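You operate a simulated robot arm through the tools that you are given. There is no shell and no other tool.

Carry out the task below with a simulated robot arm. There is one attempt and no reset: what you move stays moved.

JOB
Stamp both labels once each and pull the work slide out.
Fine: move the slides with the lever catch on, end with it on; no hand past the yellow line while it is off, none on the hot block. Where these are worked on the way, their far stop is far enough and under half their travel is too little: work slide.

It is judged by the outcome, as a careful person would: the job done as asked, and still so three seconds after it is handed in. It fails if anything else is knocked over, pushed out of place, dropped, spilled or broken.

ROBOT AND FRAMES
A 6-joint arm with a two-finger parallel gripper, fixed in place. Base frame: the origin is on the floor under the middle of its stand, x ahead of it, y to its left, z up. Readings come in mm, degrees, newtons and seconds.
With the tool pointing down near the work surface it reaches from about 480 to 880 mm from the base axis. Its first joint turns from -115.0 to 115.0 degrees. Payload 4.2 kg.
Tool frame: the origin (TCP) lies between the finger pads and is the grasp point; the fingertips stand 23 mm ahead of it; z points along the fingers, y is the line along which they close. The gripper opens to 94 mm. The fingers are 38 mm wide and 10 mm thick; the gripper's body (54 by 96 mm) begins 39 mm behind the TCP.
Orientation is that of the tool frame in the base frame, as a unit quaternion [x, y, z, w]. With the fingers straight down and closing along the base's y, the tool's x points along the base's -x, its y along +y and its z along -z.

CONTROLS
- The arm moves only by the tool move_arm. Its argument "motion" is one flat list of numbers, 7 for each row, row after row: the shift along the base's x, y, z in units of 50 mm (1.0 is 50 mm), then the turn, a rotation vector about the base's x, y, z in units of 8 degrees (1.0 is 8 degrees), then the opening, from 0 (shut) to 1 (fully open). In form: [dx, dy, dz, wx, wy, wz, claw, dx, dy, dz, wx, wy, wz, claw, ...]. A call has 1 to 20 rows; each row shifts and turns the commanded pose from where the row before left it. A call with a number of a shift or a turn outside -1 to 1 is refused whole. A row lasts 0.2 s, in which the tool goes at most 50 mm and 8.6 degrees; a call with a longer step from one row to the next is refused whole, and so is a gripper value outside its range. Where a pose cannot be reached the arm comes as near as it can. A force on the tool above 50 N (or 10 N above the force at the start of the call, whichever is more), or a blocked arm, ends the call early, and 0.2 s more pass. Each finger travels about 108 mm/s and halts on what it meets, pressing with about 22 N; the grip force reading is that of the motor and also rises with nothing between the fingers. The clock runs only during rows and for 0.2 s after the last one: add rows that do not move to give the fingers time. The reply holds the time, the measured pose of the TCP, the force on the tool along the base axes, the opening and the grip force, in the units named above and with some noise, with the torque about the TCP (base axes, N m) and any sound that the robot's microphone picked up.
- Cameras (640 x 400 px; columns grow to the right, rows downward): "scene" is fixed at [51.6, 482, 1686.1]; the picture's right is [-0.39, -0.92, 0.00], its down [-0.33, 0.14, -0.93] and it looks along [0.86, -0.36, -0.36] (base axes); focal length 280 px, centre (320, 200). "wrist" rides on the gripper at [86, 16, -74] in the tool frame; the picture's right is [-0.18, 0.98, 0.00], its down [-0.58, -0.11, -0.81] and it looks along [-0.79, -0.15, 0.59] (tool axes); focal length 243 px, centre (320, 200). There is no depth. A picture from a camera that has moved, and an enlarged one, comes with that camera's place and axes in the base frame and with its lens. The place of the scene camera against the robot may be out by one fixed shift of up to 25 mm in any direction.
- capture(camera): a new picture of that camera. It takes no simulated time.
- slide_trunk(by): slides the trunk up (or, below 0, down) by that many mm; the arm rides with it, the base frame stays. It gives what a move gives, with no picture.
- inspect(camera, box): a new picture of the part [left, top, right, bottom] of that camera's present view, enlarged. It takes no simulated time.
- job_done(): hands the job in; it is judged then, once.

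Nothing tells you positions but the pictures and the camera data. Unless the task says otherwise, let go and move clear before handing in.

The tools are called after "Emit:" as a command line: name --argument value ..., lists and objects as JSON in quotes. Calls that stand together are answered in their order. move_arm: Moves the arm, as the interface text tells. Its arguments: {"type":"object","properties":{"motion":{"type":"array","items":{"type":"number"}}},"required":["motion"]} The other tools are called the same way: slide_trunk (by) moves the trunk up or down; capture (camera) takes a picture; inspect (camera, box) takes an enlarged picture of a part of a camera's view; job_done () hands the job in.

At the start:

```text
clock: 0.0
ee_pos: [465.3, 169.7, 1569.4]
orientation: [0.0, 1.0, 0.0, -0.001]
force: [0.4, 0.0, -0.4]
ft_torque: [-0.03, 0.01, 0.02]
gripper_width: 93.7
grip_force: 0.1
trunk travel left (down, up): [-925.0, 65.0]
```

scene: 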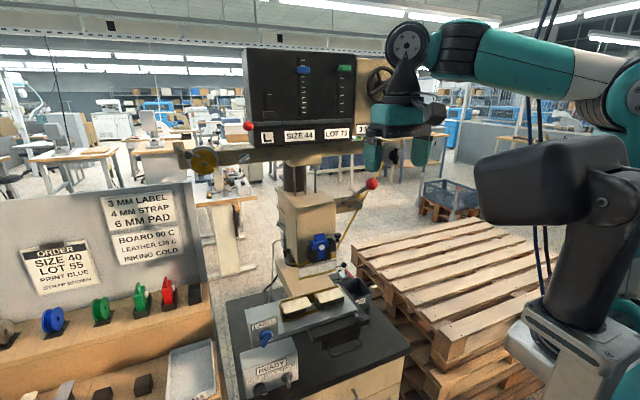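
wrist: 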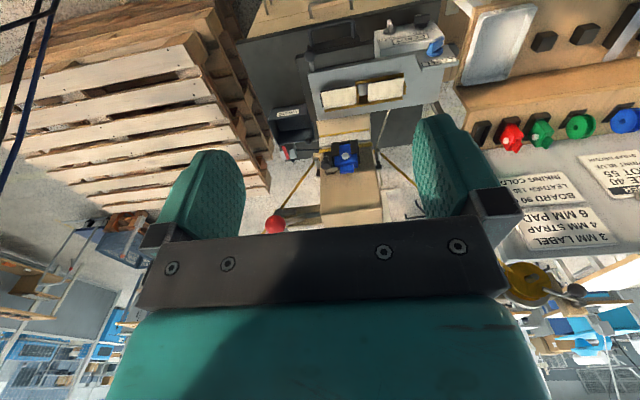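

I see a stamping machine with settings on top (SIZE 44, LOT 71), an order card (SIZE 40, LOT 55, print blue, strap brown), spools, a work slide with two labels and a dial/ready panel. First I'll look closer before moving.

Emit:
inspect --camera "scene" --box '[230, 40, 400, 146]'

Emit:
inspect --camera "scene" --box '[0, 180, 210, 311]'

Emit:
inspect --camera "scene" --box '[220, 260, 420, 385]'

Emit:
inspect --camera "scene" --box '[170, 130, 390, 268]'

Emit:
inspect --camera "wrist" --box '[240, 0, 480, 150]'

```text
3.76 times, centred on (315, 93) of scene
camera zoom: at [51.6, 482.0, 1686.1], right [-0.39, -0.92, 0.0], down [-0.33, 0.14, -0.93], along [0.86, -0.36, -0.36], focal length 1052 px, centre (339, 603)
```

zoom: 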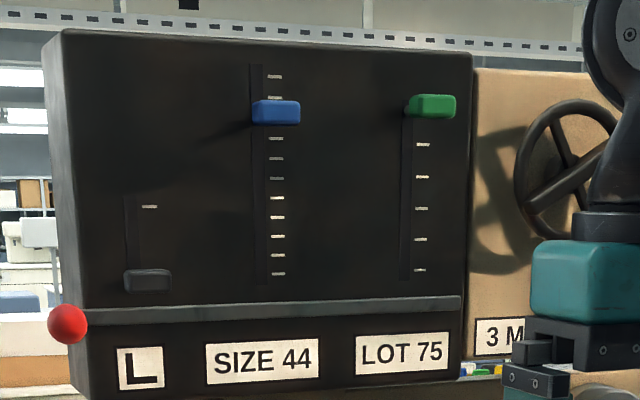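

```text
3.05 times, centred on (105, 246) of scene
camera zoom: at [51.6, 482.0, 1686.1], right [-0.39, -0.92, 0.0], down [-0.33, 0.14, -0.93], along [0.86, -0.36, -0.36], focal length 852 px, centre (975, 61)
```

zoom: 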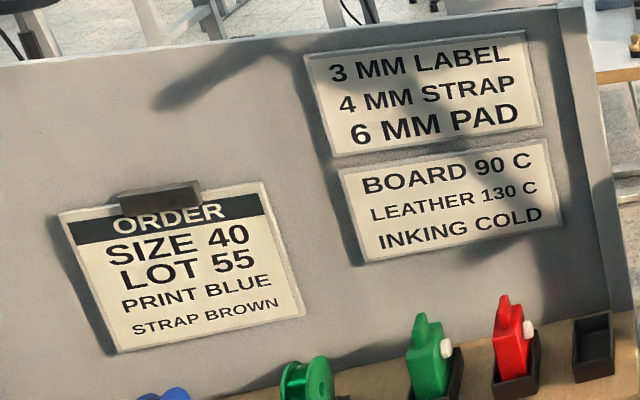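

```text
3.20 times, centred on (320, 322) of scene
camera zoom: at [51.6, 482.0, 1686.1], right [-0.39, -0.92, 0.0], down [-0.33, 0.14, -0.93], along [0.86, -0.36, -0.36], focal length 895 px, centre (320, -192)
```

zoom: 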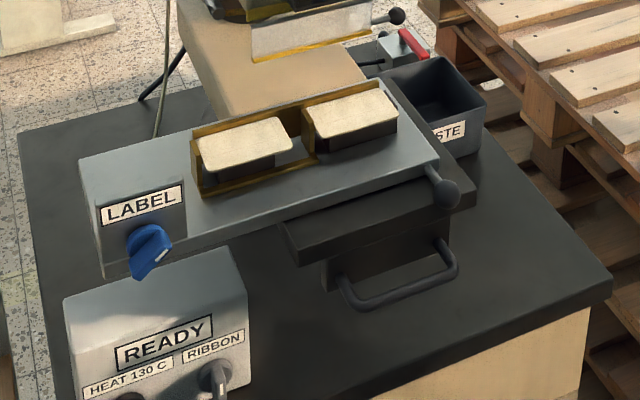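

```text
2.90 times, centred on (280, 199) of scene
camera zoom: at [51.6, 482.0, 1686.1], right [-0.39, -0.92, 0.0], down [-0.33, 0.14, -0.93], along [0.86, -0.36, -0.36], focal length 810 px, centre (436, 203)
```

zoom: 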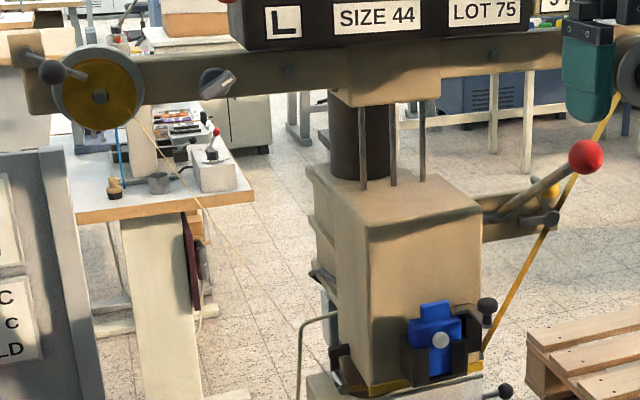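

```text
2.67 times, centred on (360, 75) of wrist
camera zoom: at [379.2, 187.2, 1643.0], right [0.18, 0.98, 0.0], down [0.58, -0.11, 0.81], along [0.79, -0.15, -0.59], focal length 647 px, centre (213, 533)
```

zoom: 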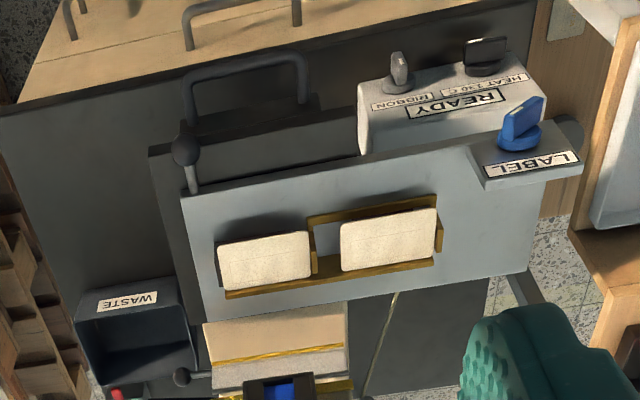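

The machine is a hot-stamping press. The labels come out near (726, 228, 1066) and the head near (800, 170, 1200). I want sharper detail on its controls before touching anything.

Emit:
inspect --camera "scene" --box '[300, 170, 390, 226]'

Emit:
inspect --camera "scene" --box '[270, 225, 380, 294]'

Emit:
inspect --camera "scene" --box '[170, 100, 290, 175]'

Emit:
inspect --camera "scene" --box '[225, 310, 325, 400]'

Emit:
inspect --camera "wrist" --box '[260, 90, 420, 240]'

Emit:
inspect --camera "wrist" --box '[300, 40, 420, 115]'

Emit:
inspect --camera "scene" --box '[0, 270, 230, 400]'

```text
7.11 times, centred on (345, 198) of scene
camera zoom: at [51.6, 482.0, 1686.1], right [-0.39, -0.92, 0.0], down [-0.33, 0.14, -0.93], along [0.86, -0.36, -0.36], focal length 1988 px, centre (142, 214)
```

zoom: 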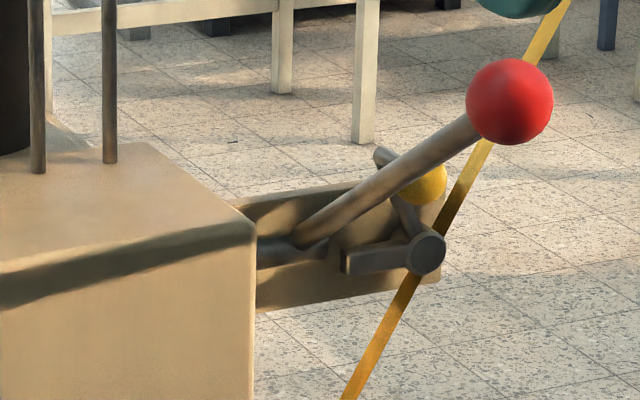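

```text
5.80 times, centred on (325, 260) of scene
camera zoom: at [51.6, 482.0, 1686.1], right [-0.39, -0.92, 0.0], down [-0.33, 0.14, -0.93], along [0.86, -0.36, -0.36], focal length 1621 px, centre (291, -145)
```

zoom: 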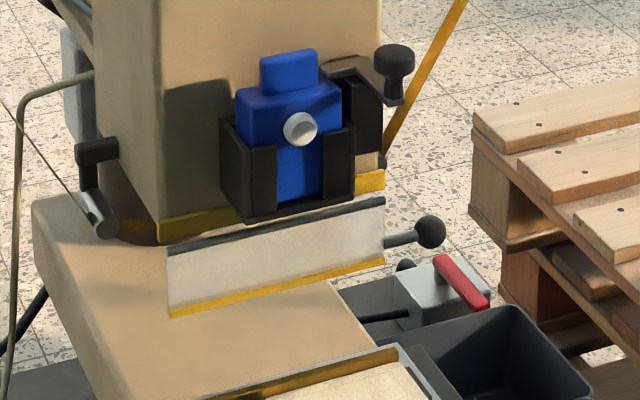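

```text
5.33 times, centred on (230, 138) of scene
camera zoom: at [51.6, 482.0, 1686.1], right [-0.39, -0.92, 0.0], down [-0.33, 0.14, -0.93], along [0.86, -0.36, -0.36], focal length 1491 px, centre (800, 533)
```

zoom: 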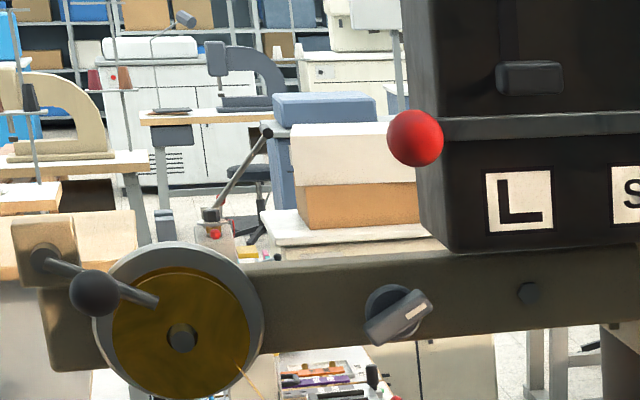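

```text
4.44 times, centred on (275, 355) of scene
camera zoom: at [51.6, 482.0, 1686.1], right [-0.39, -0.92, 0.0], down [-0.33, 0.14, -0.93], along [0.86, -0.36, -0.36], focal length 1242 px, centre (520, -489)
```

zoom: 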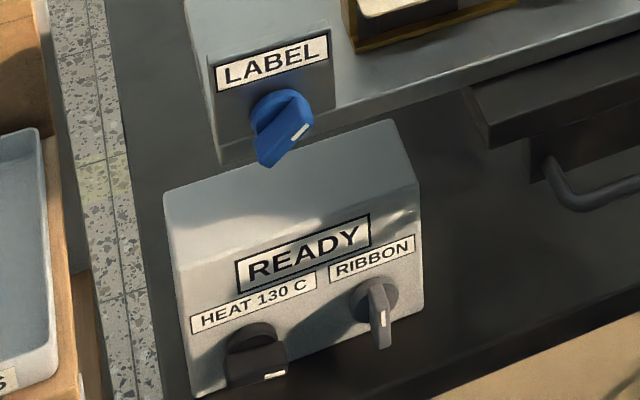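

```text
2.67 times, centred on (340, 165) of wrist
camera zoom: at [379.2, 187.2, 1643.0], right [0.18, 0.98, 0.0], down [0.58, -0.11, 0.81], along [0.79, -0.15, -0.59], focal length 647 px, centre (267, 293)
```

zoom: 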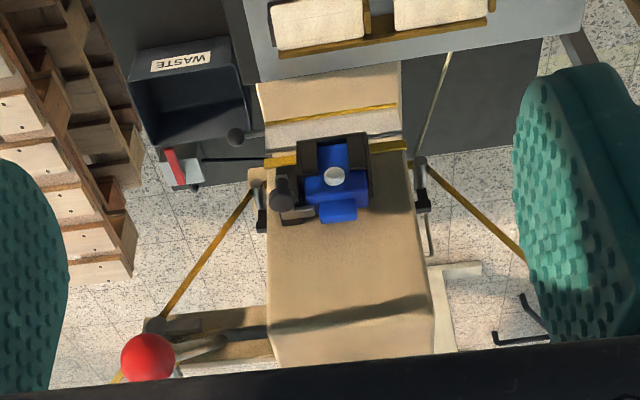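

```text
5.33 times, centred on (360, 78) of wrist
camera zoom: at [379.2, 187.2, 1643.0], right [0.18, 0.98, 0.0], down [0.58, -0.11, 0.81], along [0.79, -0.15, -0.59], focal length 1294 px, centre (107, 853)
```

zoom: 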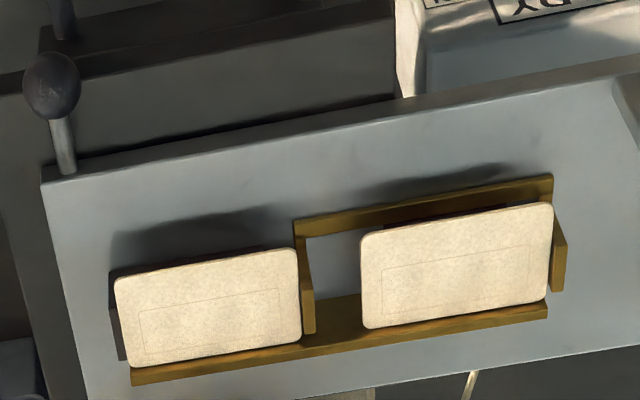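

```text
2.78 times, centred on (115, 335) of scene
camera zoom: at [51.6, 482.0, 1686.1], right [-0.39, -0.92, 0.0], down [-0.33, 0.14, -0.93], along [0.86, -0.36, -0.36], focal length 778 px, centre (890, -176)
```

zoom: 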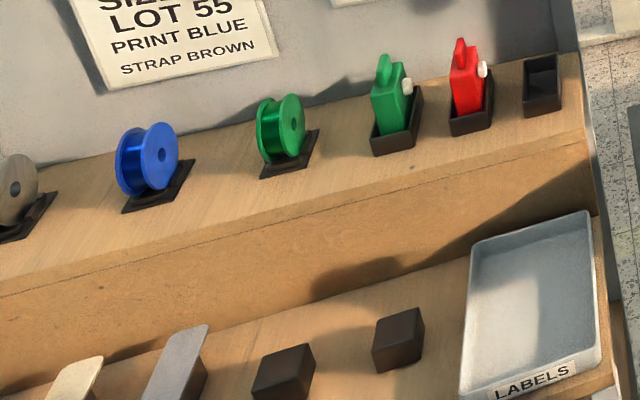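

The machine is hot-press style. The red-ball stamping lever is around (690, 56, 1446), with a small catch carrying a yellow ball near its pivot. I'll stay back from the machine and move the wrist camera to see the lever and catch better.

Emit:
move_arm --motion '[-0.2, -0.6, -0.4, 0, 0, 0, 1, -0.2, -0.6, -0.4, 0, 0, 0, 1, 0, -0.6, -0.4, 0, 0, 0, 1, 0, -0.6, -0.4, 0, 0, 0, 1, 0, 0, 0, 0, 0, 0, 1]'

Emit:
capture --camera "wrist"

Emit:
capture --camera "scene"

```text
clock: 1.2
ee_pos: [447.7, 48.3, 1488.8]
orientation: [0.0, 1.0, 0.0, 0.001]
force: [-0.1, -0.9, 0.3]
ft_torque: [0.01, -0.03, 0.0]
gripper_width: 93.8
grip_force: 0.0
trunk travel left (down, up): [-925.0, 65.0]
```

```text
taken
camera wrist: at [359.7, 65.8, 1563.0], right [0.18, 0.98, 0.0], down [0.58, -0.11, 0.81], along [0.79, -0.15, -0.59], focal length 243 px, centre (320, 200)
```

wrist: 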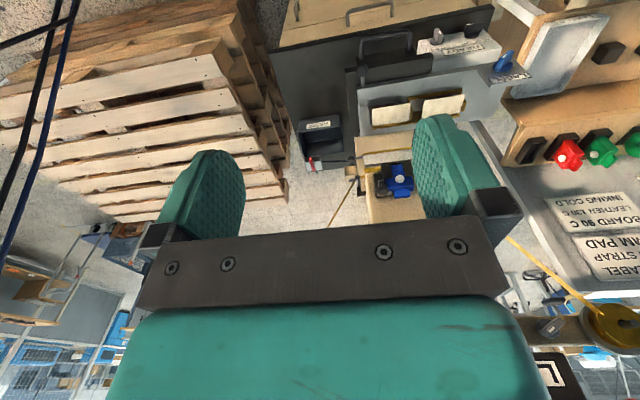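

```text
taken
```

scene: 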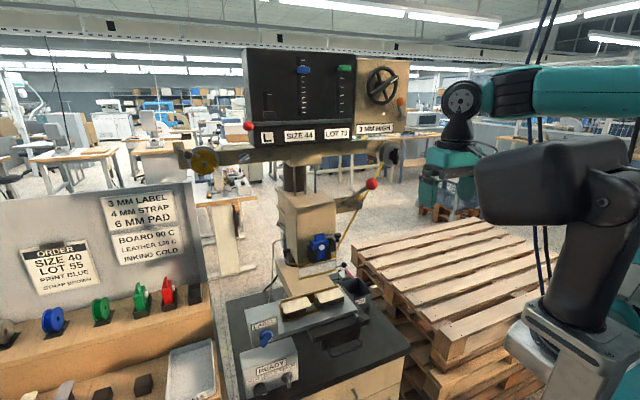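

The gripper has cleared the scene view, so I can now read the whole display. I'll zoom in on that, then tilt the tool for a level wrist view.

Emit:
inspect --camera "scene" --box '[320, 50, 420, 150]'

Emit:
inspect --camera "scene" --box '[270, 140, 410, 228]'

Emit:
inspect --camera "wrist" --box '[260, 0, 420, 100]'

Emit:
inspect --camera "wrist" --box '[280, 80, 430, 174]'

Emit:
move_arm --motion '[0, 0.2, 0, 0, -1, 0, 1, 0, 0.2, 0, 0, -1, 0, 1, 0, 0.2, 0, 0, -1, 0, 1, 0, 0.2, 0, 0, -1, 0, 1, 0, 0, 0, 0, -1, 0, 1, 0, 0, 0, 0, 0, 0, 1]'

Emit:
capture --camera "wrist"

```text
4.00 times, centred on (370, 100) of scene
camera zoom: at [51.6, 482.0, 1686.1], right [-0.39, -0.92, 0.0], down [-0.33, 0.14, -0.93], along [0.86, -0.36, -0.36], focal length 1118 px, centre (120, 600)
```

zoom: 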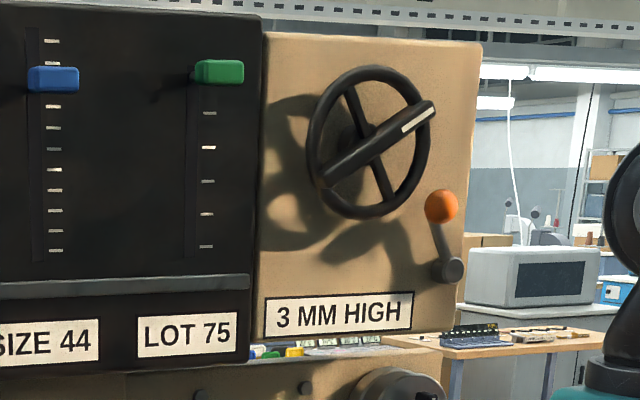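

```text
4.55 times, centred on (340, 184) of scene
camera zoom: at [51.6, 482.0, 1686.1], right [-0.39, -0.92, 0.0], down [-0.33, 0.14, -0.93], along [0.86, -0.36, -0.36], focal length 1271 px, centre (229, 273)
```

zoom: 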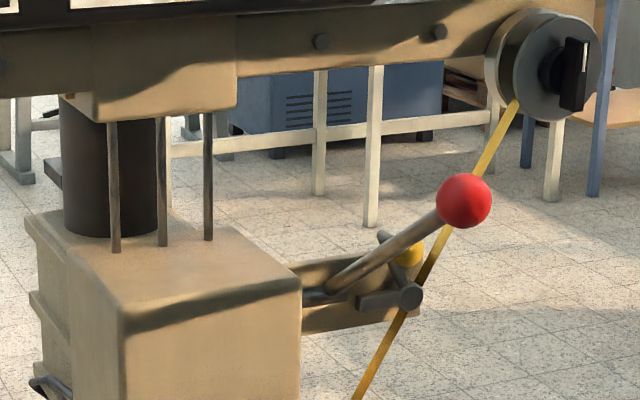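

```text
4.00 times, centred on (340, 50) of wrist
camera zoom: at [359.7, 65.8, 1563.0], right [0.18, 0.98, 0.0], down [0.58, -0.11, 0.81], along [0.79, -0.15, -0.59], focal length 970 px, centre (240, 800)
```

zoom: 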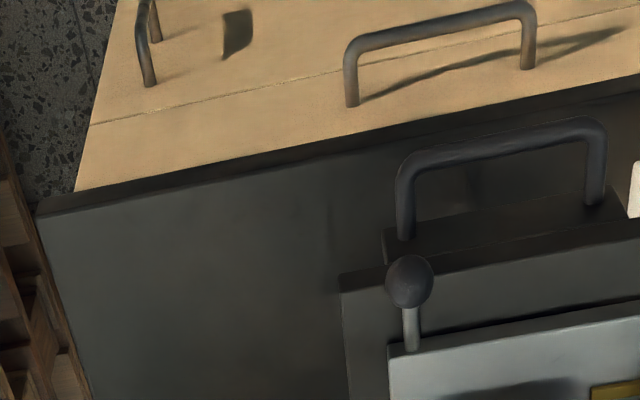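

```text
4.26 times, centred on (355, 127) of wrist
camera zoom: at [359.7, 65.8, 1563.0], right [0.18, 0.98, 0.0], down [0.58, -0.11, 0.81], along [0.79, -0.15, -0.59], focal length 1032 px, centre (171, 511)
```

zoom: 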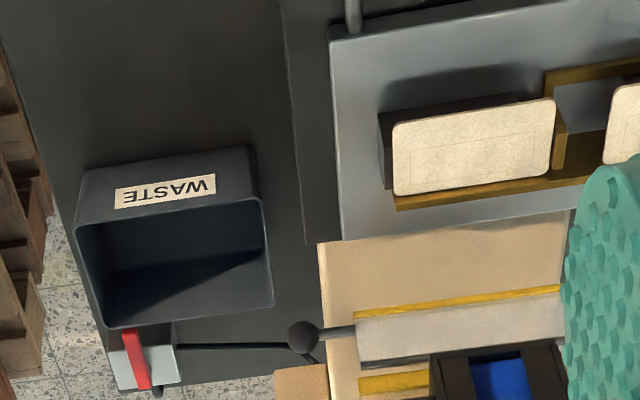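

```text
clock: 2.6
ee_pos: [446.1, 90.6, 1488.7]
orientation: [0.0, 0.939, 0.0, 0.343]
force: [0.7, -0.2, 0.1]
ft_torque: [0.01, 0.01, 0.02]
gripper_width: 94.0
grip_force: 0.0
trunk travel left (down, up): [-925.0, 65.0]
```

```text
taken
camera wrist: at [331.7, 107.9, 1489.5], right [0.14, 0.98, 0.12], down [-0.07, -0.11, 0.99], along [0.99, -0.15, 0.06], focal length 243 px, centre (320, 200)
```

wrist: 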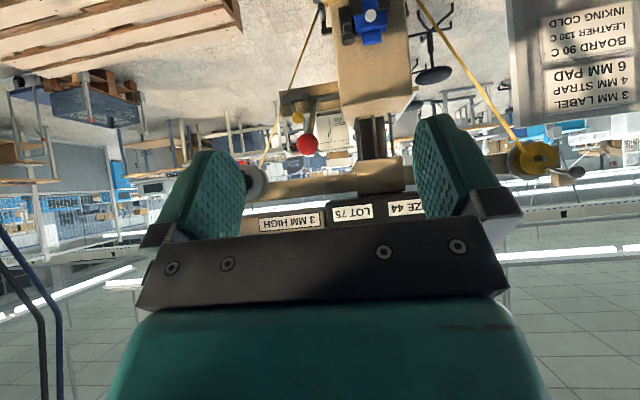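

Emit:
inspect --camera "wrist" --box '[240, 60, 380, 160]'

Emit:
inspect --camera "wrist" --box '[290, 0, 450, 100]'

```text
4.00 times, centred on (310, 110) of wrist
camera zoom: at [331.7, 107.9, 1489.5], right [0.14, 0.98, 0.12], down [-0.07, -0.11, 0.99], along [0.99, -0.15, 0.06], focal length 970 px, centre (360, 560)
```

zoom: 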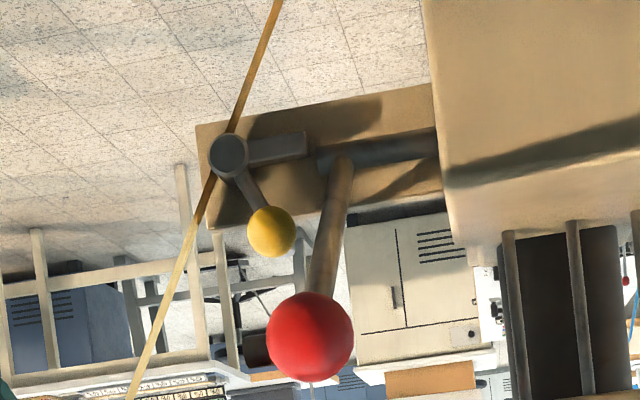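

```text
4.00 times, centred on (370, 50) of wrist
camera zoom: at [331.7, 107.9, 1489.5], right [0.14, 0.98, 0.12], down [-0.07, -0.11, 0.99], along [0.99, -0.15, 0.06], focal length 970 px, centre (120, 800)
```

zoom: 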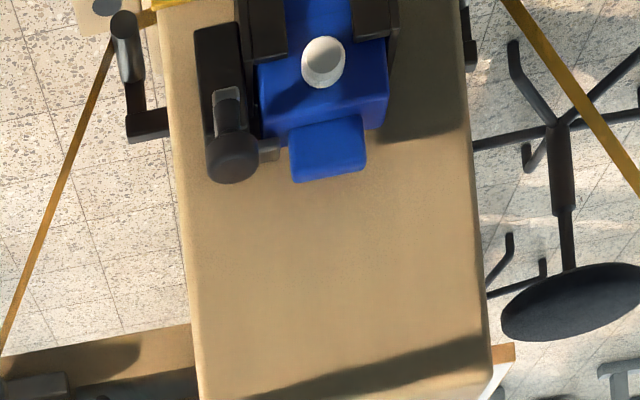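

The lever ball is at about (736, 37, 1420), and its axle is near (925, 35, 1288). The catch, with its yellow ball, sits on the bracket to its right. The scene camera looks shifted by about 10–15 mm. Next I'll lower the trunk for a level view of the work slide and the press bed.

Emit:
slide_trunk --by -200

Emit:
capture --camera "wrist"

Emit:
inspect --camera "wrist" --box '[240, 0, 480, 150]'

```text
clock: 4.8
ee_pos: [445.9, 90.6, 1289.3]
orientation: [0.0, 0.939, 0.0, 0.343]
force: [0.2, 2.0, 0.2]
ft_torque: [-0.01, -0.01, 0.02]
gripper_width: 93.9
grip_force: 0.1
trunk travel left (down, up): [-725.0, 265.0]
```

```text
taken
camera wrist: at [331.7, 107.9, 1289.7], right [0.14, 0.98, 0.12], down [-0.07, -0.11, 0.99], along [0.99, -0.15, 0.06], focal length 243 px, centre (320, 200)
```

wrist: 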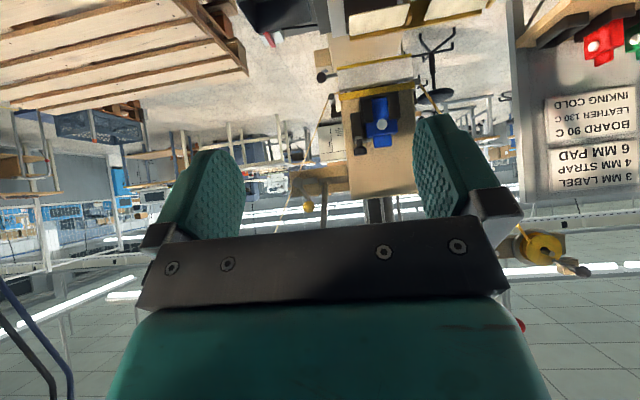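

```text
2.67 times, centred on (360, 75) of wrist
camera zoom: at [331.7, 107.9, 1289.7], right [0.14, 0.98, 0.12], down [-0.07, -0.11, 0.99], along [0.99, -0.15, 0.06], focal length 647 px, centre (213, 533)
```

zoom: 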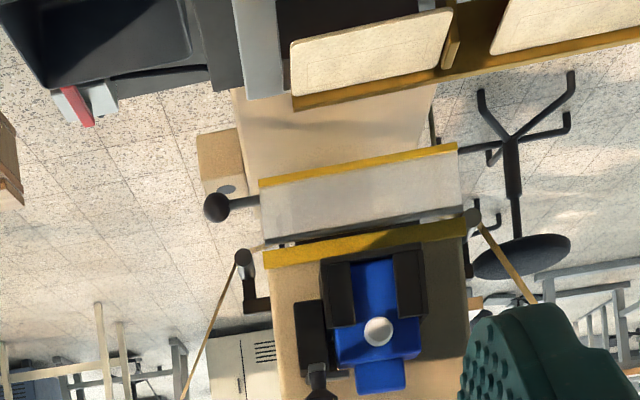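

Emit:
inspect --camera "wrist" --box '[310, 40, 430, 115]'

Emit:
inspect --camera "wrist" --box '[310, 0, 470, 60]'

Emit:
inspect --camera "scene" --box '[280, 235, 360, 285]'

Emit:
inspect --camera "wrist" --box '[280, 150, 400, 225]'

```text
5.33 times, centred on (370, 78) of wrist
camera zoom: at [331.7, 107.9, 1289.7], right [0.14, 0.98, 0.12], down [-0.07, -0.11, 0.99], along [0.99, -0.15, 0.06], focal length 1294 px, centre (53, 853)
```

zoom: 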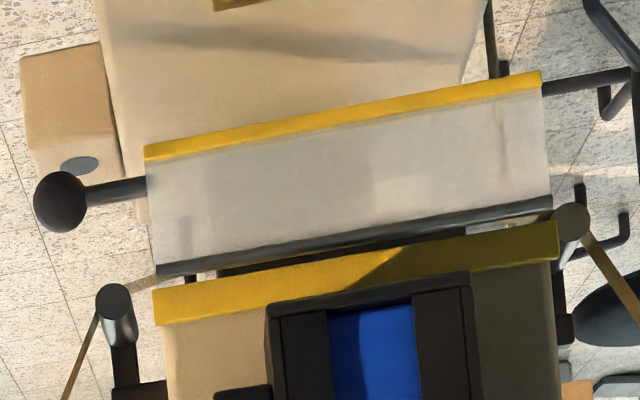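

```text
4.00 times, centred on (390, 30) of wrist
camera zoom: at [331.7, 107.9, 1289.7], right [0.14, 0.98, 0.12], down [-0.07, -0.11, 0.99], along [0.99, -0.15, 0.06], focal length 970 px, centre (40, 880)
```

zoom: 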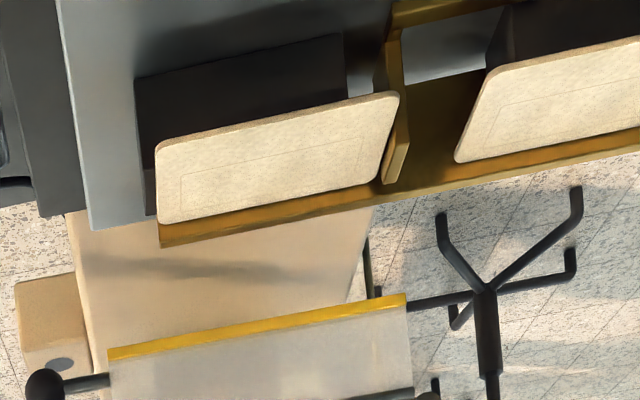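

```text
8.00 times, centred on (320, 260) of scene
camera zoom: at [51.6, 482.0, 1686.1], right [-0.39, -0.92, 0.0], down [-0.33, 0.14, -0.93], along [0.86, -0.36, -0.36], focal length 2237 px, centre (320, -280)
```

zoom: 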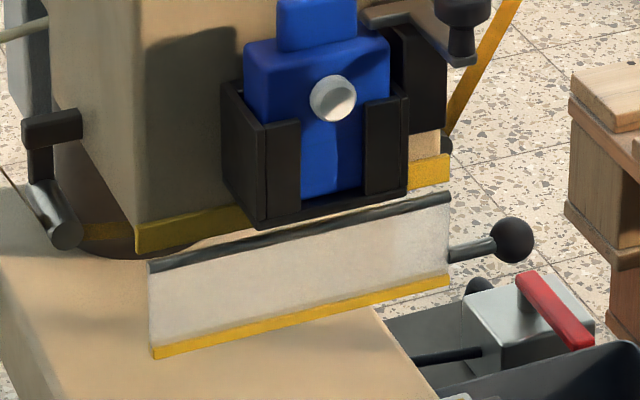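

```text
5.33 times, centred on (340, 188) of wrist
camera zoom: at [331.7, 107.9, 1289.7], right [0.14, 0.98, 0.12], down [-0.07, -0.11, 0.99], along [0.99, -0.15, 0.06], focal length 1294 px, centre (213, 267)
```

zoom: 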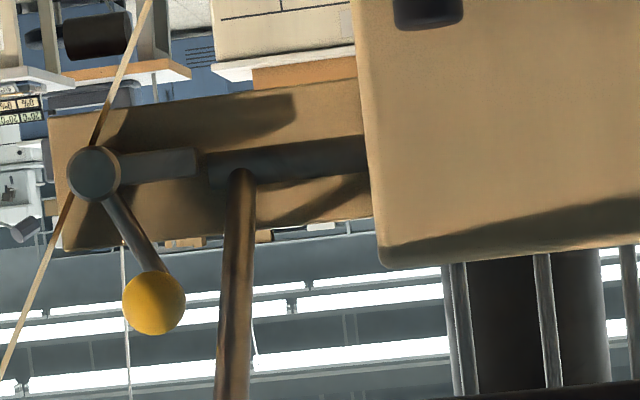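

The gray panel is a hinged clear guard (yellow band at its lower edge) at x≈845, z 1060–1100. The labels sit at about (741, 170, 1045) and (741, 290, 1045), on tall nests on a gray plate. I'll lower further for a close look at the slide's handle and the side knob.

Emit:
slide_trunk --by -150

Emit:
move_arm --motion '[0, 0, 0, 0, 1, 0, 1, 0, 0, 0, 0, 1, 0, 1, 0, 0, 0, 0, 1, 0, 1, 0, 0, 0, 0, 0, 0, 1]'

Emit:
capture --camera "wrist"

Emit:
inspect --camera "wrist" --box '[260, 0, 500, 150]'

```text
clock: 6.5
ee_pos: [446.8, 90.9, 1138.3]
orientation: [0.001, 0.94, 0.0, 0.341]
force: [0.6, 0.4, 0.1]
ft_torque: [0.02, 0.0, -0.01]
gripper_width: 94.0
grip_force: 0.2
trunk travel left (down, up): [-575.0, 415.0]
```

```text
clock: 7.5
ee_pos: [445.0, 90.1, 1139.0]
orientation: [0.0, 0.99, 0.001, 0.138]
force: [-0.8, -0.7, 0.0]
ft_torque: [-0.01, 0.01, 0.03]
gripper_width: 94.1
grip_force: 0.1
trunk travel left (down, up): [-575.0, 415.0]
```

```text
taken
camera wrist: at [342.2, 108.1, 1186.2], right [0.18, 0.98, 0.05], down [0.34, -0.11, 0.94], along [0.92, -0.15, -0.35], focal length 243 px, centre (320, 200)
```

wrist: 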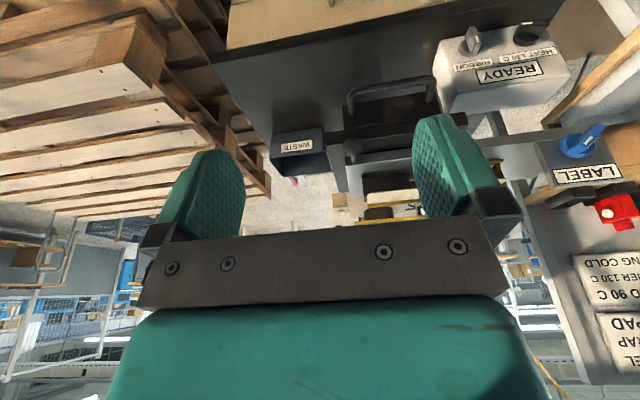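

```text
2.67 times, centred on (380, 75) of wrist
camera zoom: at [342.2, 108.1, 1186.2], right [0.18, 0.98, 0.05], down [0.34, -0.11, 0.94], along [0.92, -0.15, -0.35], focal length 647 px, centre (160, 533)
```

zoom: 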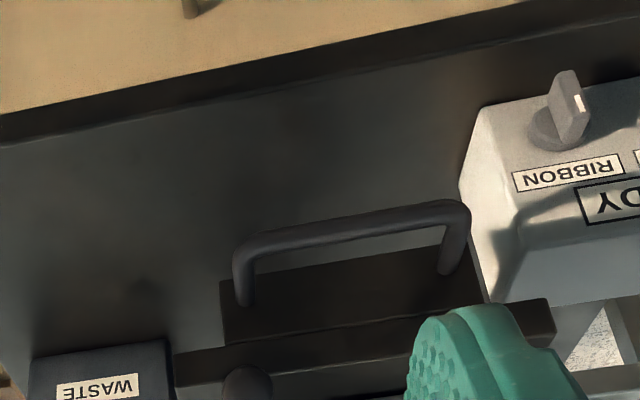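

The loop handle bar is at about (610, 172, 925), running along y, and the side knob is near (643, 110, 998). Before moving any slide I want to establish whether the lever catch is on, so I'll go back up for a closer look at it.

Emit:
slide_trunk --by 170

Emit:
move_arm --motion '[0.4, -0.4, 0, 0, -1, 0, 1, 0.4, -0.4, 0, 0, -1, 0, 1, 0.4, -0.4, 0, 0, -1, 0, 1, 0.4, -0.4, 0, 0, 0, 0, 1, 0, 0, 0, 0, 0, 0, 1]'

Emit:
capture --camera "wrist"

Emit:
inspect --camera "wrist" --box '[240, 100, 400, 200]'

```text
clock: 9.4
ee_pos: [445.6, 92.1, 1309.1]
orientation: [-0.001, 0.99, 0.0, 0.139]
force: [0.0, -0.3, 0.2]
ft_torque: [-0.01, 0.03, -0.04]
gripper_width: 93.9
grip_force: 0.1
trunk travel left (down, up): [-745.0, 245.0]
```

```text
clock: 10.6
ee_pos: [535.4, 22.8, 1307.2]
orientation: [0.0, 0.939, 0.0, 0.343]
force: [0.5, -0.5, -0.1]
ft_torque: [0.01, 0.0, 0.01]
gripper_width: 94.1
grip_force: 0.1
out of reach, approached as far as the arm can: row 3
trunk travel left (down, up): [-745.0, 245.0]
```

```text
taken
camera wrist: at [421.3, 39.4, 1308.8], right [0.14, 0.98, 0.12], down [-0.07, -0.11, 0.99], along [0.99, -0.15, 0.06], focal length 243 px, centre (320, 200)
```

wrist: 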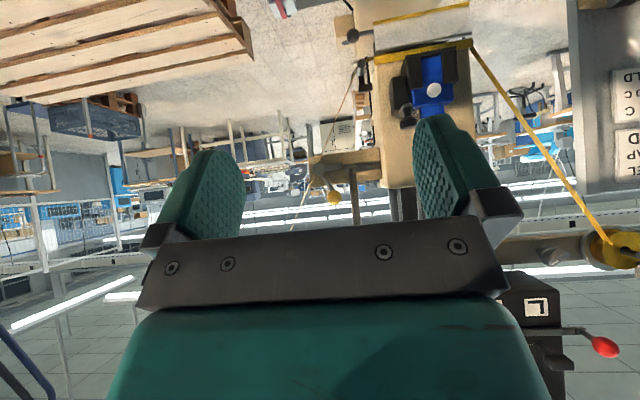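

```text
4.00 times, centred on (320, 150) of wrist
camera zoom: at [421.3, 39.4, 1308.8], right [0.14, 0.98, 0.12], down [-0.07, -0.11, 0.99], along [0.99, -0.15, 0.06], focal length 970 px, centre (320, 400)
```

zoom: 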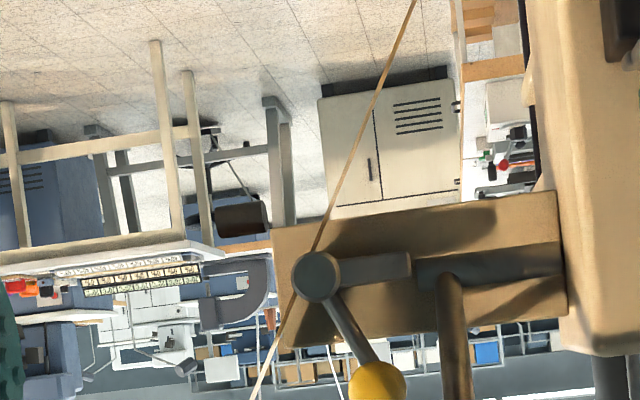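

Emit:
inspect --camera "wrist" --box '[300, 135, 380, 200]'

Emit:
inspect --camera "scene" --box '[325, 180, 380, 220]'

Emit:
inspect --camera "wrist" --box '[340, 0, 460, 75]'

```text
6.15 times, centred on (340, 168) of wrist
camera zoom: at [421.3, 39.4, 1308.8], right [0.14, 0.98, 0.12], down [-0.07, -0.11, 0.99], along [0.99, -0.15, 0.06], focal length 1493 px, centre (197, 400)
```

zoom: 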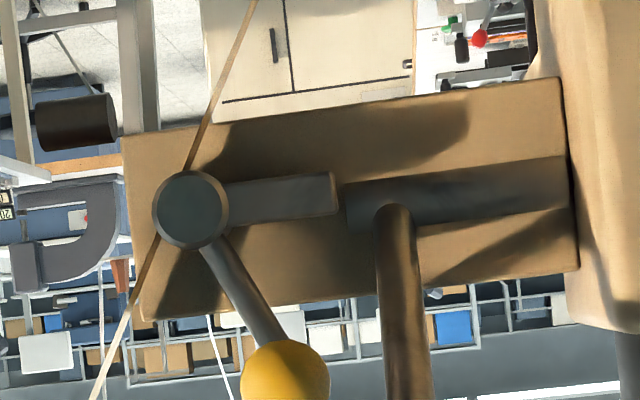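

```text
10.00 times, centred on (352, 200) of scene
camera zoom: at [51.6, 482.0, 1686.1], right [-0.39, -0.92, 0.0], down [-0.33, 0.14, -0.93], along [0.86, -0.36, -0.36], focal length 2796 px, centre (-5, 200)
```

zoom: 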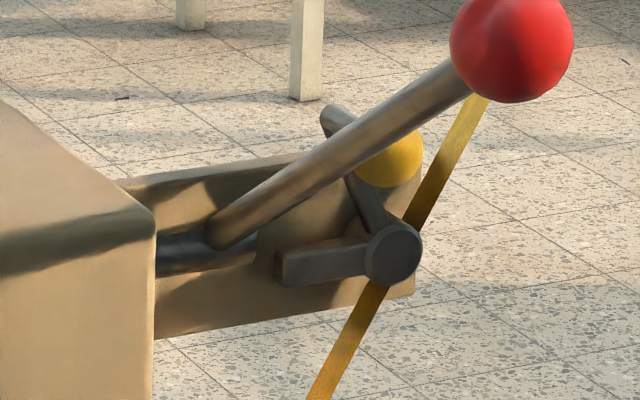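

```text
5.33 times, centred on (400, 38) of wrist
camera zoom: at [421.3, 39.4, 1308.8], right [0.14, 0.98, 0.12], down [-0.07, -0.11, 0.99], along [0.99, -0.15, 0.06], focal length 1294 px, centre (-107, 1067)
```

zoom: 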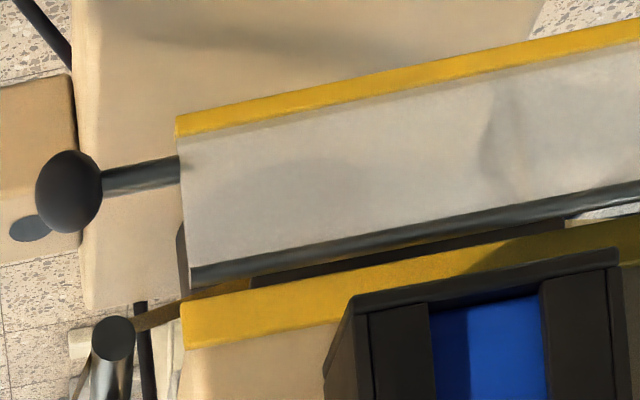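

The catch bar lines up with the end of the lever's axle, and its crank knob (yellow ball) is at about (871, -1, 1335). That looks like "on", and I'll confirm it with a light press on the lever. First I'll roll the gripper 90° so the fingers close vertically, with the camera on the free right side.

Emit:
move_arm --motion '[0.1, 0, 0, -0.643, 0, 0.766, 1, 0.1, 0, 0, -0.643, 0, 0.766, 1, 0.1, 0, 0, -0.643, 0, 0.766, 1, 0.1, 0, 0, -0.643, 0, 0.766, 1, 0.1, 0, 0, -0.643, 0, 0.766, 1, 0.1, 0, 0, -0.643, 0, 0.766, 1, 0.1, 0, 0, -0.643, 0, 0.766, 1, 0.1, 0, 0, -0.643, 0, 0.766, 1, 0, 0, 0, -0.643, 0, 0.766, 1, 0, 0, 0, -0.643, 0, 0.766, 1, 0, 0, 0, -0.643, 0, 0.766, 1, 0, 0, 0, -0.161, 0, 0.191, 1]'

Emit:
capture --camera "wrist"

Emit:
capture --camera "scene"

```text
clock: 13.2
ee_pos: [575.6, 21.4, 1306.9]
orientation: [0.665, -0.664, 0.242, -0.242]
force: [0.8, 0.1, 0.2]
ft_torque: [-0.01, -0.01, -0.02]
gripper_width: 94.0
grip_force: 0.1
trunk travel left (down, up): [-745.0, 245.0]
```

```text
taken
camera wrist: at [515.4, -64.1, 1354.0], right [-0.75, 0.18, -0.63], down [-0.44, 0.58, 0.69], along [0.49, 0.79, -0.36], focal length 243 px, centre (320, 200)
```

wrist: 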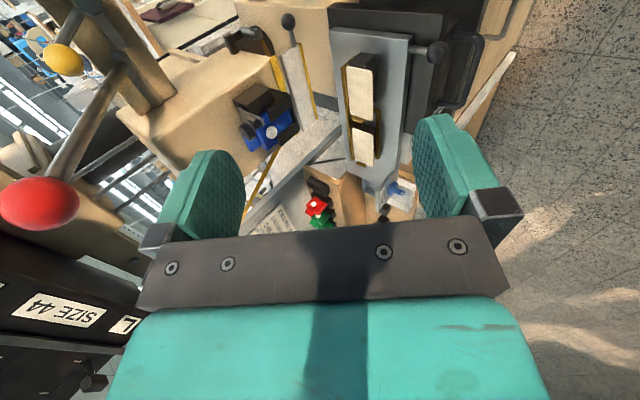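

```text
taken
```

scene: 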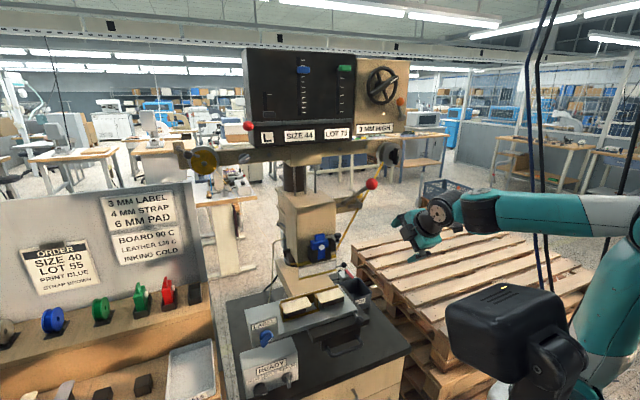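

Emit:
inspect --camera "wrist" --box '[260, 0, 500, 150]'

Emit:
inspect --camera "wrist" --box '[0, 10, 160, 110]'

Emit:
inspect --camera "wrist" --box '[220, 30, 440, 168]'

```text
2.67 times, centred on (380, 75) of wrist
camera zoom: at [515.4, -64.1, 1354.0], right [-0.75, 0.18, -0.63], down [-0.44, 0.58, 0.69], along [0.49, 0.79, -0.36], focal length 647 px, centre (160, 533)
```

zoom: 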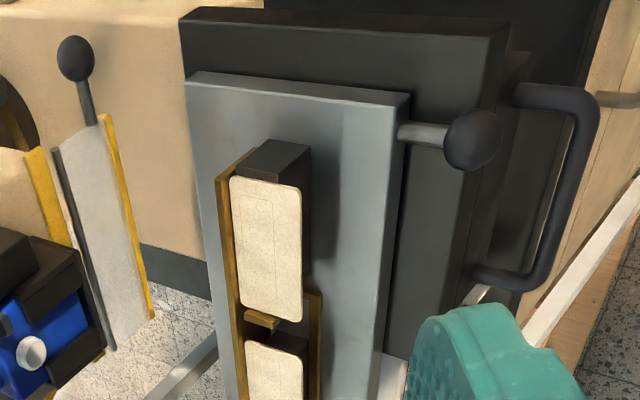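

```text
4.00 times, centred on (80, 60) of wrist
camera zoom: at [515.4, -64.1, 1354.0], right [-0.75, 0.18, -0.63], down [-0.44, 0.58, 0.69], along [0.49, 0.79, -0.36], focal length 970 px, centre (1280, 760)
```

zoom: 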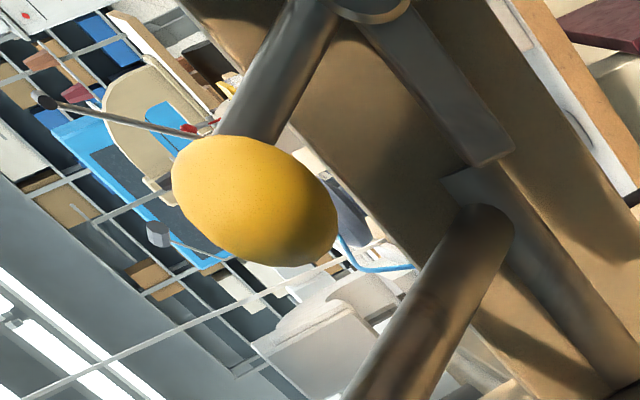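

```text
2.90 times, centred on (330, 99) of wrist
camera zoom: at [515.4, -64.1, 1354.0], right [-0.75, 0.18, -0.63], down [-0.44, 0.58, 0.69], along [0.49, 0.79, -0.36], focal length 703 px, centre (291, 493)
```

zoom: 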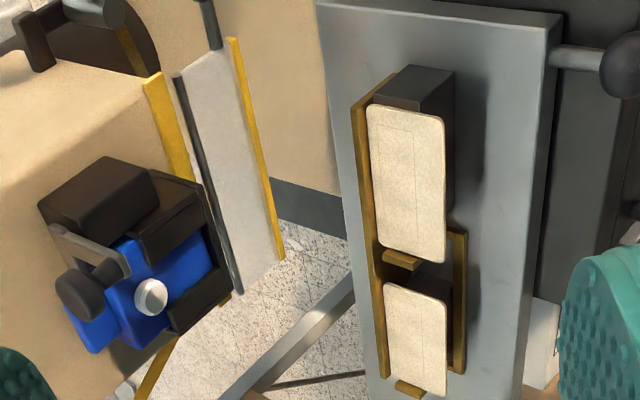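

Everything is consistent across views. Now I'll bring the tool level (pointing at the machine, fingers above and below) and stop just in front of the lever ball.

Emit:
move_arm --motion '[0.15, 0.045, 0.27, 0, -0.893, 0, 1, 0.15, 0.045, 0.27, 0, -0.893, 0, 1, 0.15, 0.045, 0.27, 0, -0.893, 0, 1, 0.15, 0.045, 0.27, 0, -0.893, 0, 1, 0.15, 0.045, 0.27, 0, -0.893, 0, 1, 0.15, 0.045, 0.27, 0, -0.893, 0, 1, 0.15, 0.045, 0.27, 0, -0.893, 0, 1, 0, 0, 0, 0, 0, 0, 1]'

Emit:
capture --camera "wrist"

Emit:
inspect --camera "scene" --box '[280, 130, 480, 255]'

```text
clock: 15.0
ee_pos: [628.6, 36.9, 1402.6]
orientation: [0.5, -0.5, 0.501, -0.5]
force: [0.1, -0.5, 0.3]
ft_torque: [-0.01, 0.0, 0.02]
gripper_width: 94.1
grip_force: 0.0
trunk travel left (down, up): [-745.0, 245.0]
```

```text
taken
camera wrist: at [553.1, -48.6, 1386.4], right [0.0, 0.18, -0.98], down [-0.81, 0.58, 0.11], along [0.59, 0.79, 0.15], focal length 243 px, centre (320, 200)
```

wrist: 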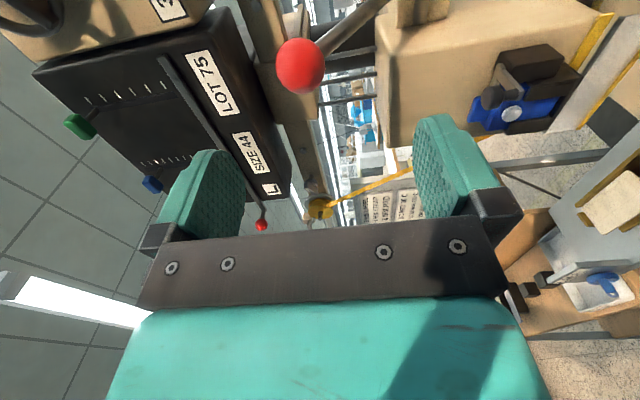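

```text
3.20 times, centred on (380, 192) of scene
camera zoom: at [51.6, 482.0, 1686.1], right [-0.39, -0.92, 0.0], down [-0.33, 0.14, -0.93], along [0.86, -0.36, -0.36], focal length 895 px, centre (128, 224)
```

zoom: 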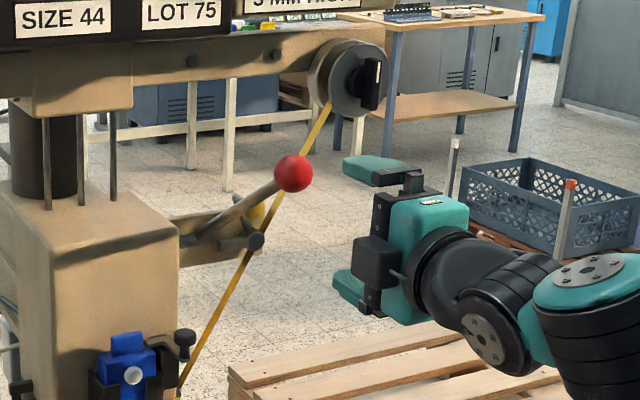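

The ball refines to about (743, 35, 1417). I'll move in to straddle it, then press down gently just to find out whether the catch blocks the lever.

Emit:
move_arm --motion '[0.7, -0.01, -0.02, 0, 0, 0, 1, 0.7, -0.01, -0.02, 0, 0, 0, 1, 0.7, -0.01, -0.02, 0, 0, 0, 1, 0, 0, 0, 0, 0, 0, 1]'

Emit:
inspect --camera "scene" --box '[320, 140, 440, 215]'

Emit:
capture --camera "wrist"

```text
clock: 16.0
ee_pos: [734.3, 35.6, 1398.9]
orientation: [-0.5, 0.5, -0.5, 0.5]
force: [0.3, 0.3, 0.1]
ft_torque: [0.01, 0.0, -0.01]
gripper_width: 93.8
grip_force: 0.0
trunk travel left (down, up): [-745.0, 245.0]
```

```text
5.33 times, centred on (380, 178) of scene
camera zoom: at [51.6, 482.0, 1686.1], right [-0.39, -0.92, 0.0], down [-0.33, 0.14, -0.93], along [0.86, -0.36, -0.36], focal length 1491 px, centre (0, 320)
```

zoom: 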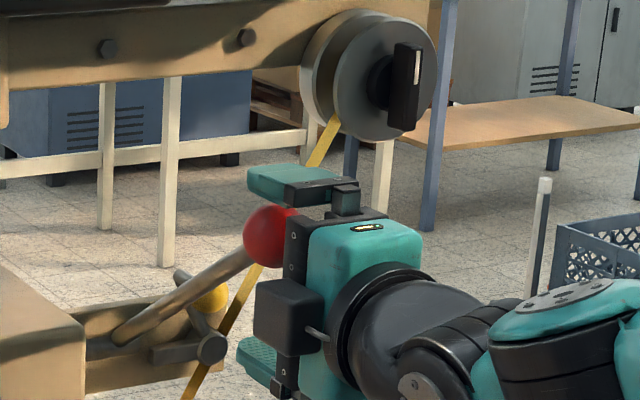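

```text
taken
camera wrist: at [659.6, -49.9, 1382.2], right [0.0, 0.18, -0.98], down [-0.81, 0.58, 0.11], along [0.59, 0.79, 0.15], focal length 243 px, centre (320, 200)
```

wrist: 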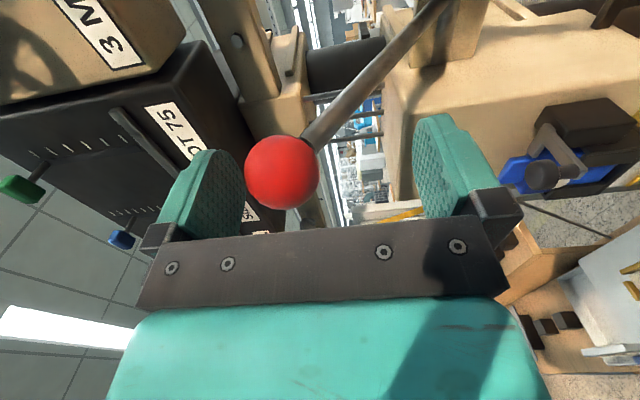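

Emit:
move_arm --motion '[0, 0, -0.1, 0, 0, 0, 1, 0, 0, -0.1, 0, 0, 0, 1, 0, 0, -0.04, 0, 0, 0, 1]'

Emit:
inspect --camera "scene" --box '[320, 140, 440, 215]'

```text
clock: 16.8
ee_pos: [731.8, 37.1, 1387.9]
orientation: [-0.5, 0.499, -0.5, 0.501]
force: [-1.3, -0.3, 5.2]
ft_torque: [-0.03, -0.1, 0.03]
gripper_width: 94.3
grip_force: 0.2
trunk travel left (down, up): [-745.0, 245.0]
```

```text
5.33 times, centred on (380, 178) of scene
camera zoom: at [51.6, 482.0, 1686.1], right [-0.39, -0.92, 0.0], down [-0.33, 0.14, -0.93], along [0.86, -0.36, -0.36], focal length 1491 px, centre (0, 320)
```

zoom: 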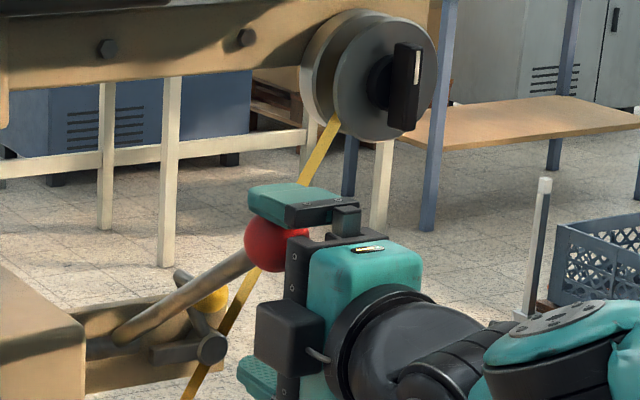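

Emit:
move_arm --motion '[0, 0, -0.04, 0, 0, 0, 1, 0, 0, -0.04, 0, 0, 0, 1]'

Emit:
inspect --camera "scene" --box '[320, 140, 440, 215]'

```text
clock: 17.4
ee_pos: [733.3, 35.9, 1383.5]
orientation: [0.501, -0.499, 0.5, -0.5]
force: [-1.4, 0.2, 4.4]
ft_torque: [-0.02, -0.1, 0.04]
gripper_width: 93.8
grip_force: 0.0
trunk travel left (down, up): [-745.0, 245.0]
```

```text
5.33 times, centred on (380, 178) of scene
camera zoom: at [51.6, 482.0, 1686.1], right [-0.39, -0.92, 0.0], down [-0.33, 0.14, -0.93], along [0.86, -0.36, -0.36], focal length 1491 px, centre (0, 320)
```

zoom: 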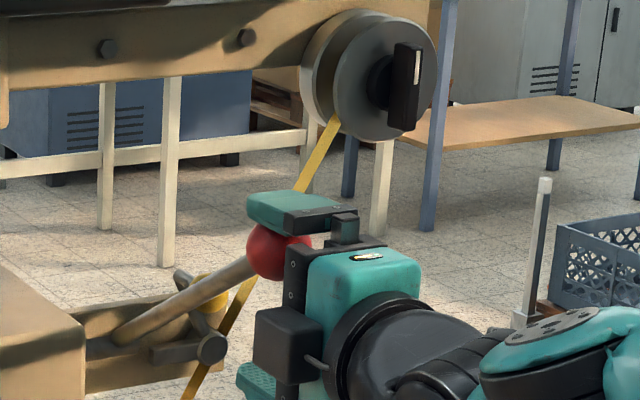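

Emit:
move_arm --motion '[-0.02, 0, -0.06, 0, 0, 0, 1, -0.02, 0, -0.06, 0, 0, 0, 1, -0.02, 0, -0.06, 0, 0, 0, 1]'

Emit:
inspect --camera "scene" --box '[320, 140, 440, 215]'

```text
clock: 18.2
ee_pos: [729.4, 35.5, 1381.8]
orientation: [-0.495, 0.497, -0.503, 0.505]
force: [13.9, -0.9, 47.0]
ft_torque: [-0.04, 0.25, -0.18]
gripper_width: 94.1
grip_force: 0.4
trunk travel left (down, up): [-745.0, 245.0]
```

```text
5.33 times, centred on (380, 178) of scene
camera zoom: at [51.6, 482.0, 1686.1], right [-0.39, -0.92, 0.0], down [-0.33, 0.14, -0.93], along [0.86, -0.36, -0.36], focal length 1491 px, centre (0, 320)
```

zoom: 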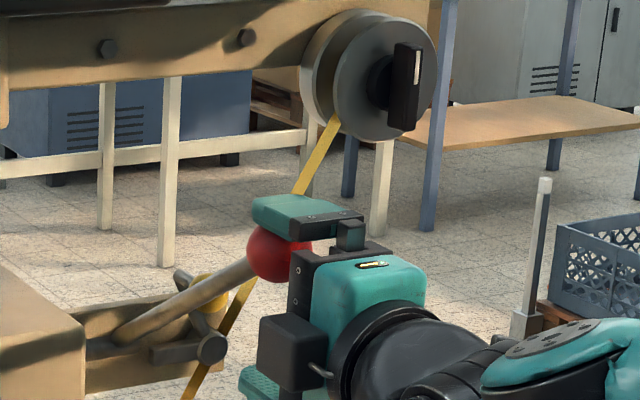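

The lever moved only a few mm before it stopped hard at 47 N, so the catch is on. I'll ease off the lever and back away. The work slide can then be pushed in with the catch on.

Emit:
move_arm --motion '[0.02, 0, 0.1, 0, 0, 0, 1, 0.02, 0, 0.1, 0, 0, 0, 1, 0.02, 0, 0.1, 0, 0, 0, 1, 0, 0, 0.1, 0, 0, 0, 1, -0.5, 0, 0, 0, 0, 0, 1, -0.8, 0, 0, 0, 0, 0, 1, -0.8, 0, 0, 0, 0, 0, 1, 0, 0, 0, 0, 0, 0, 1]'

Emit:
inspect --camera "scene" --box '[320, 140, 440, 215]'

```text
clock: 20.0
ee_pos: [627.3, 36.1, 1391.6]
orientation: [0.499, -0.5, 0.501, -0.5]
force: [-0.8, 0.2, -0.5]
ft_torque: [0.01, 0.01, -0.05]
gripper_width: 94.0
grip_force: 0.0
trunk travel left (down, up): [-745.0, 245.0]
```

```text
5.33 times, centred on (380, 178) of scene
camera zoom: at [51.6, 482.0, 1686.1], right [-0.39, -0.92, 0.0], down [-0.33, 0.14, -0.93], along [0.86, -0.36, -0.36], focal length 1491 px, centre (0, 320)
```

zoom: 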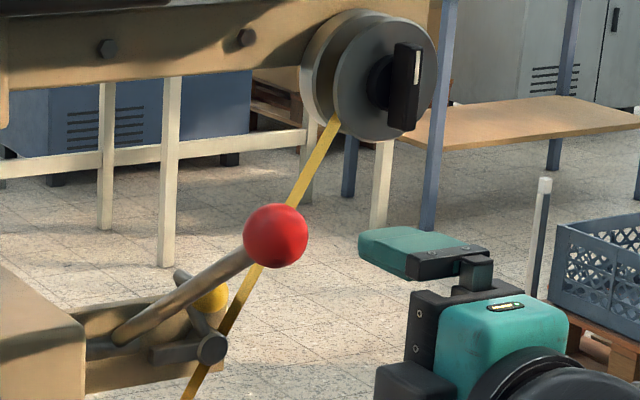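

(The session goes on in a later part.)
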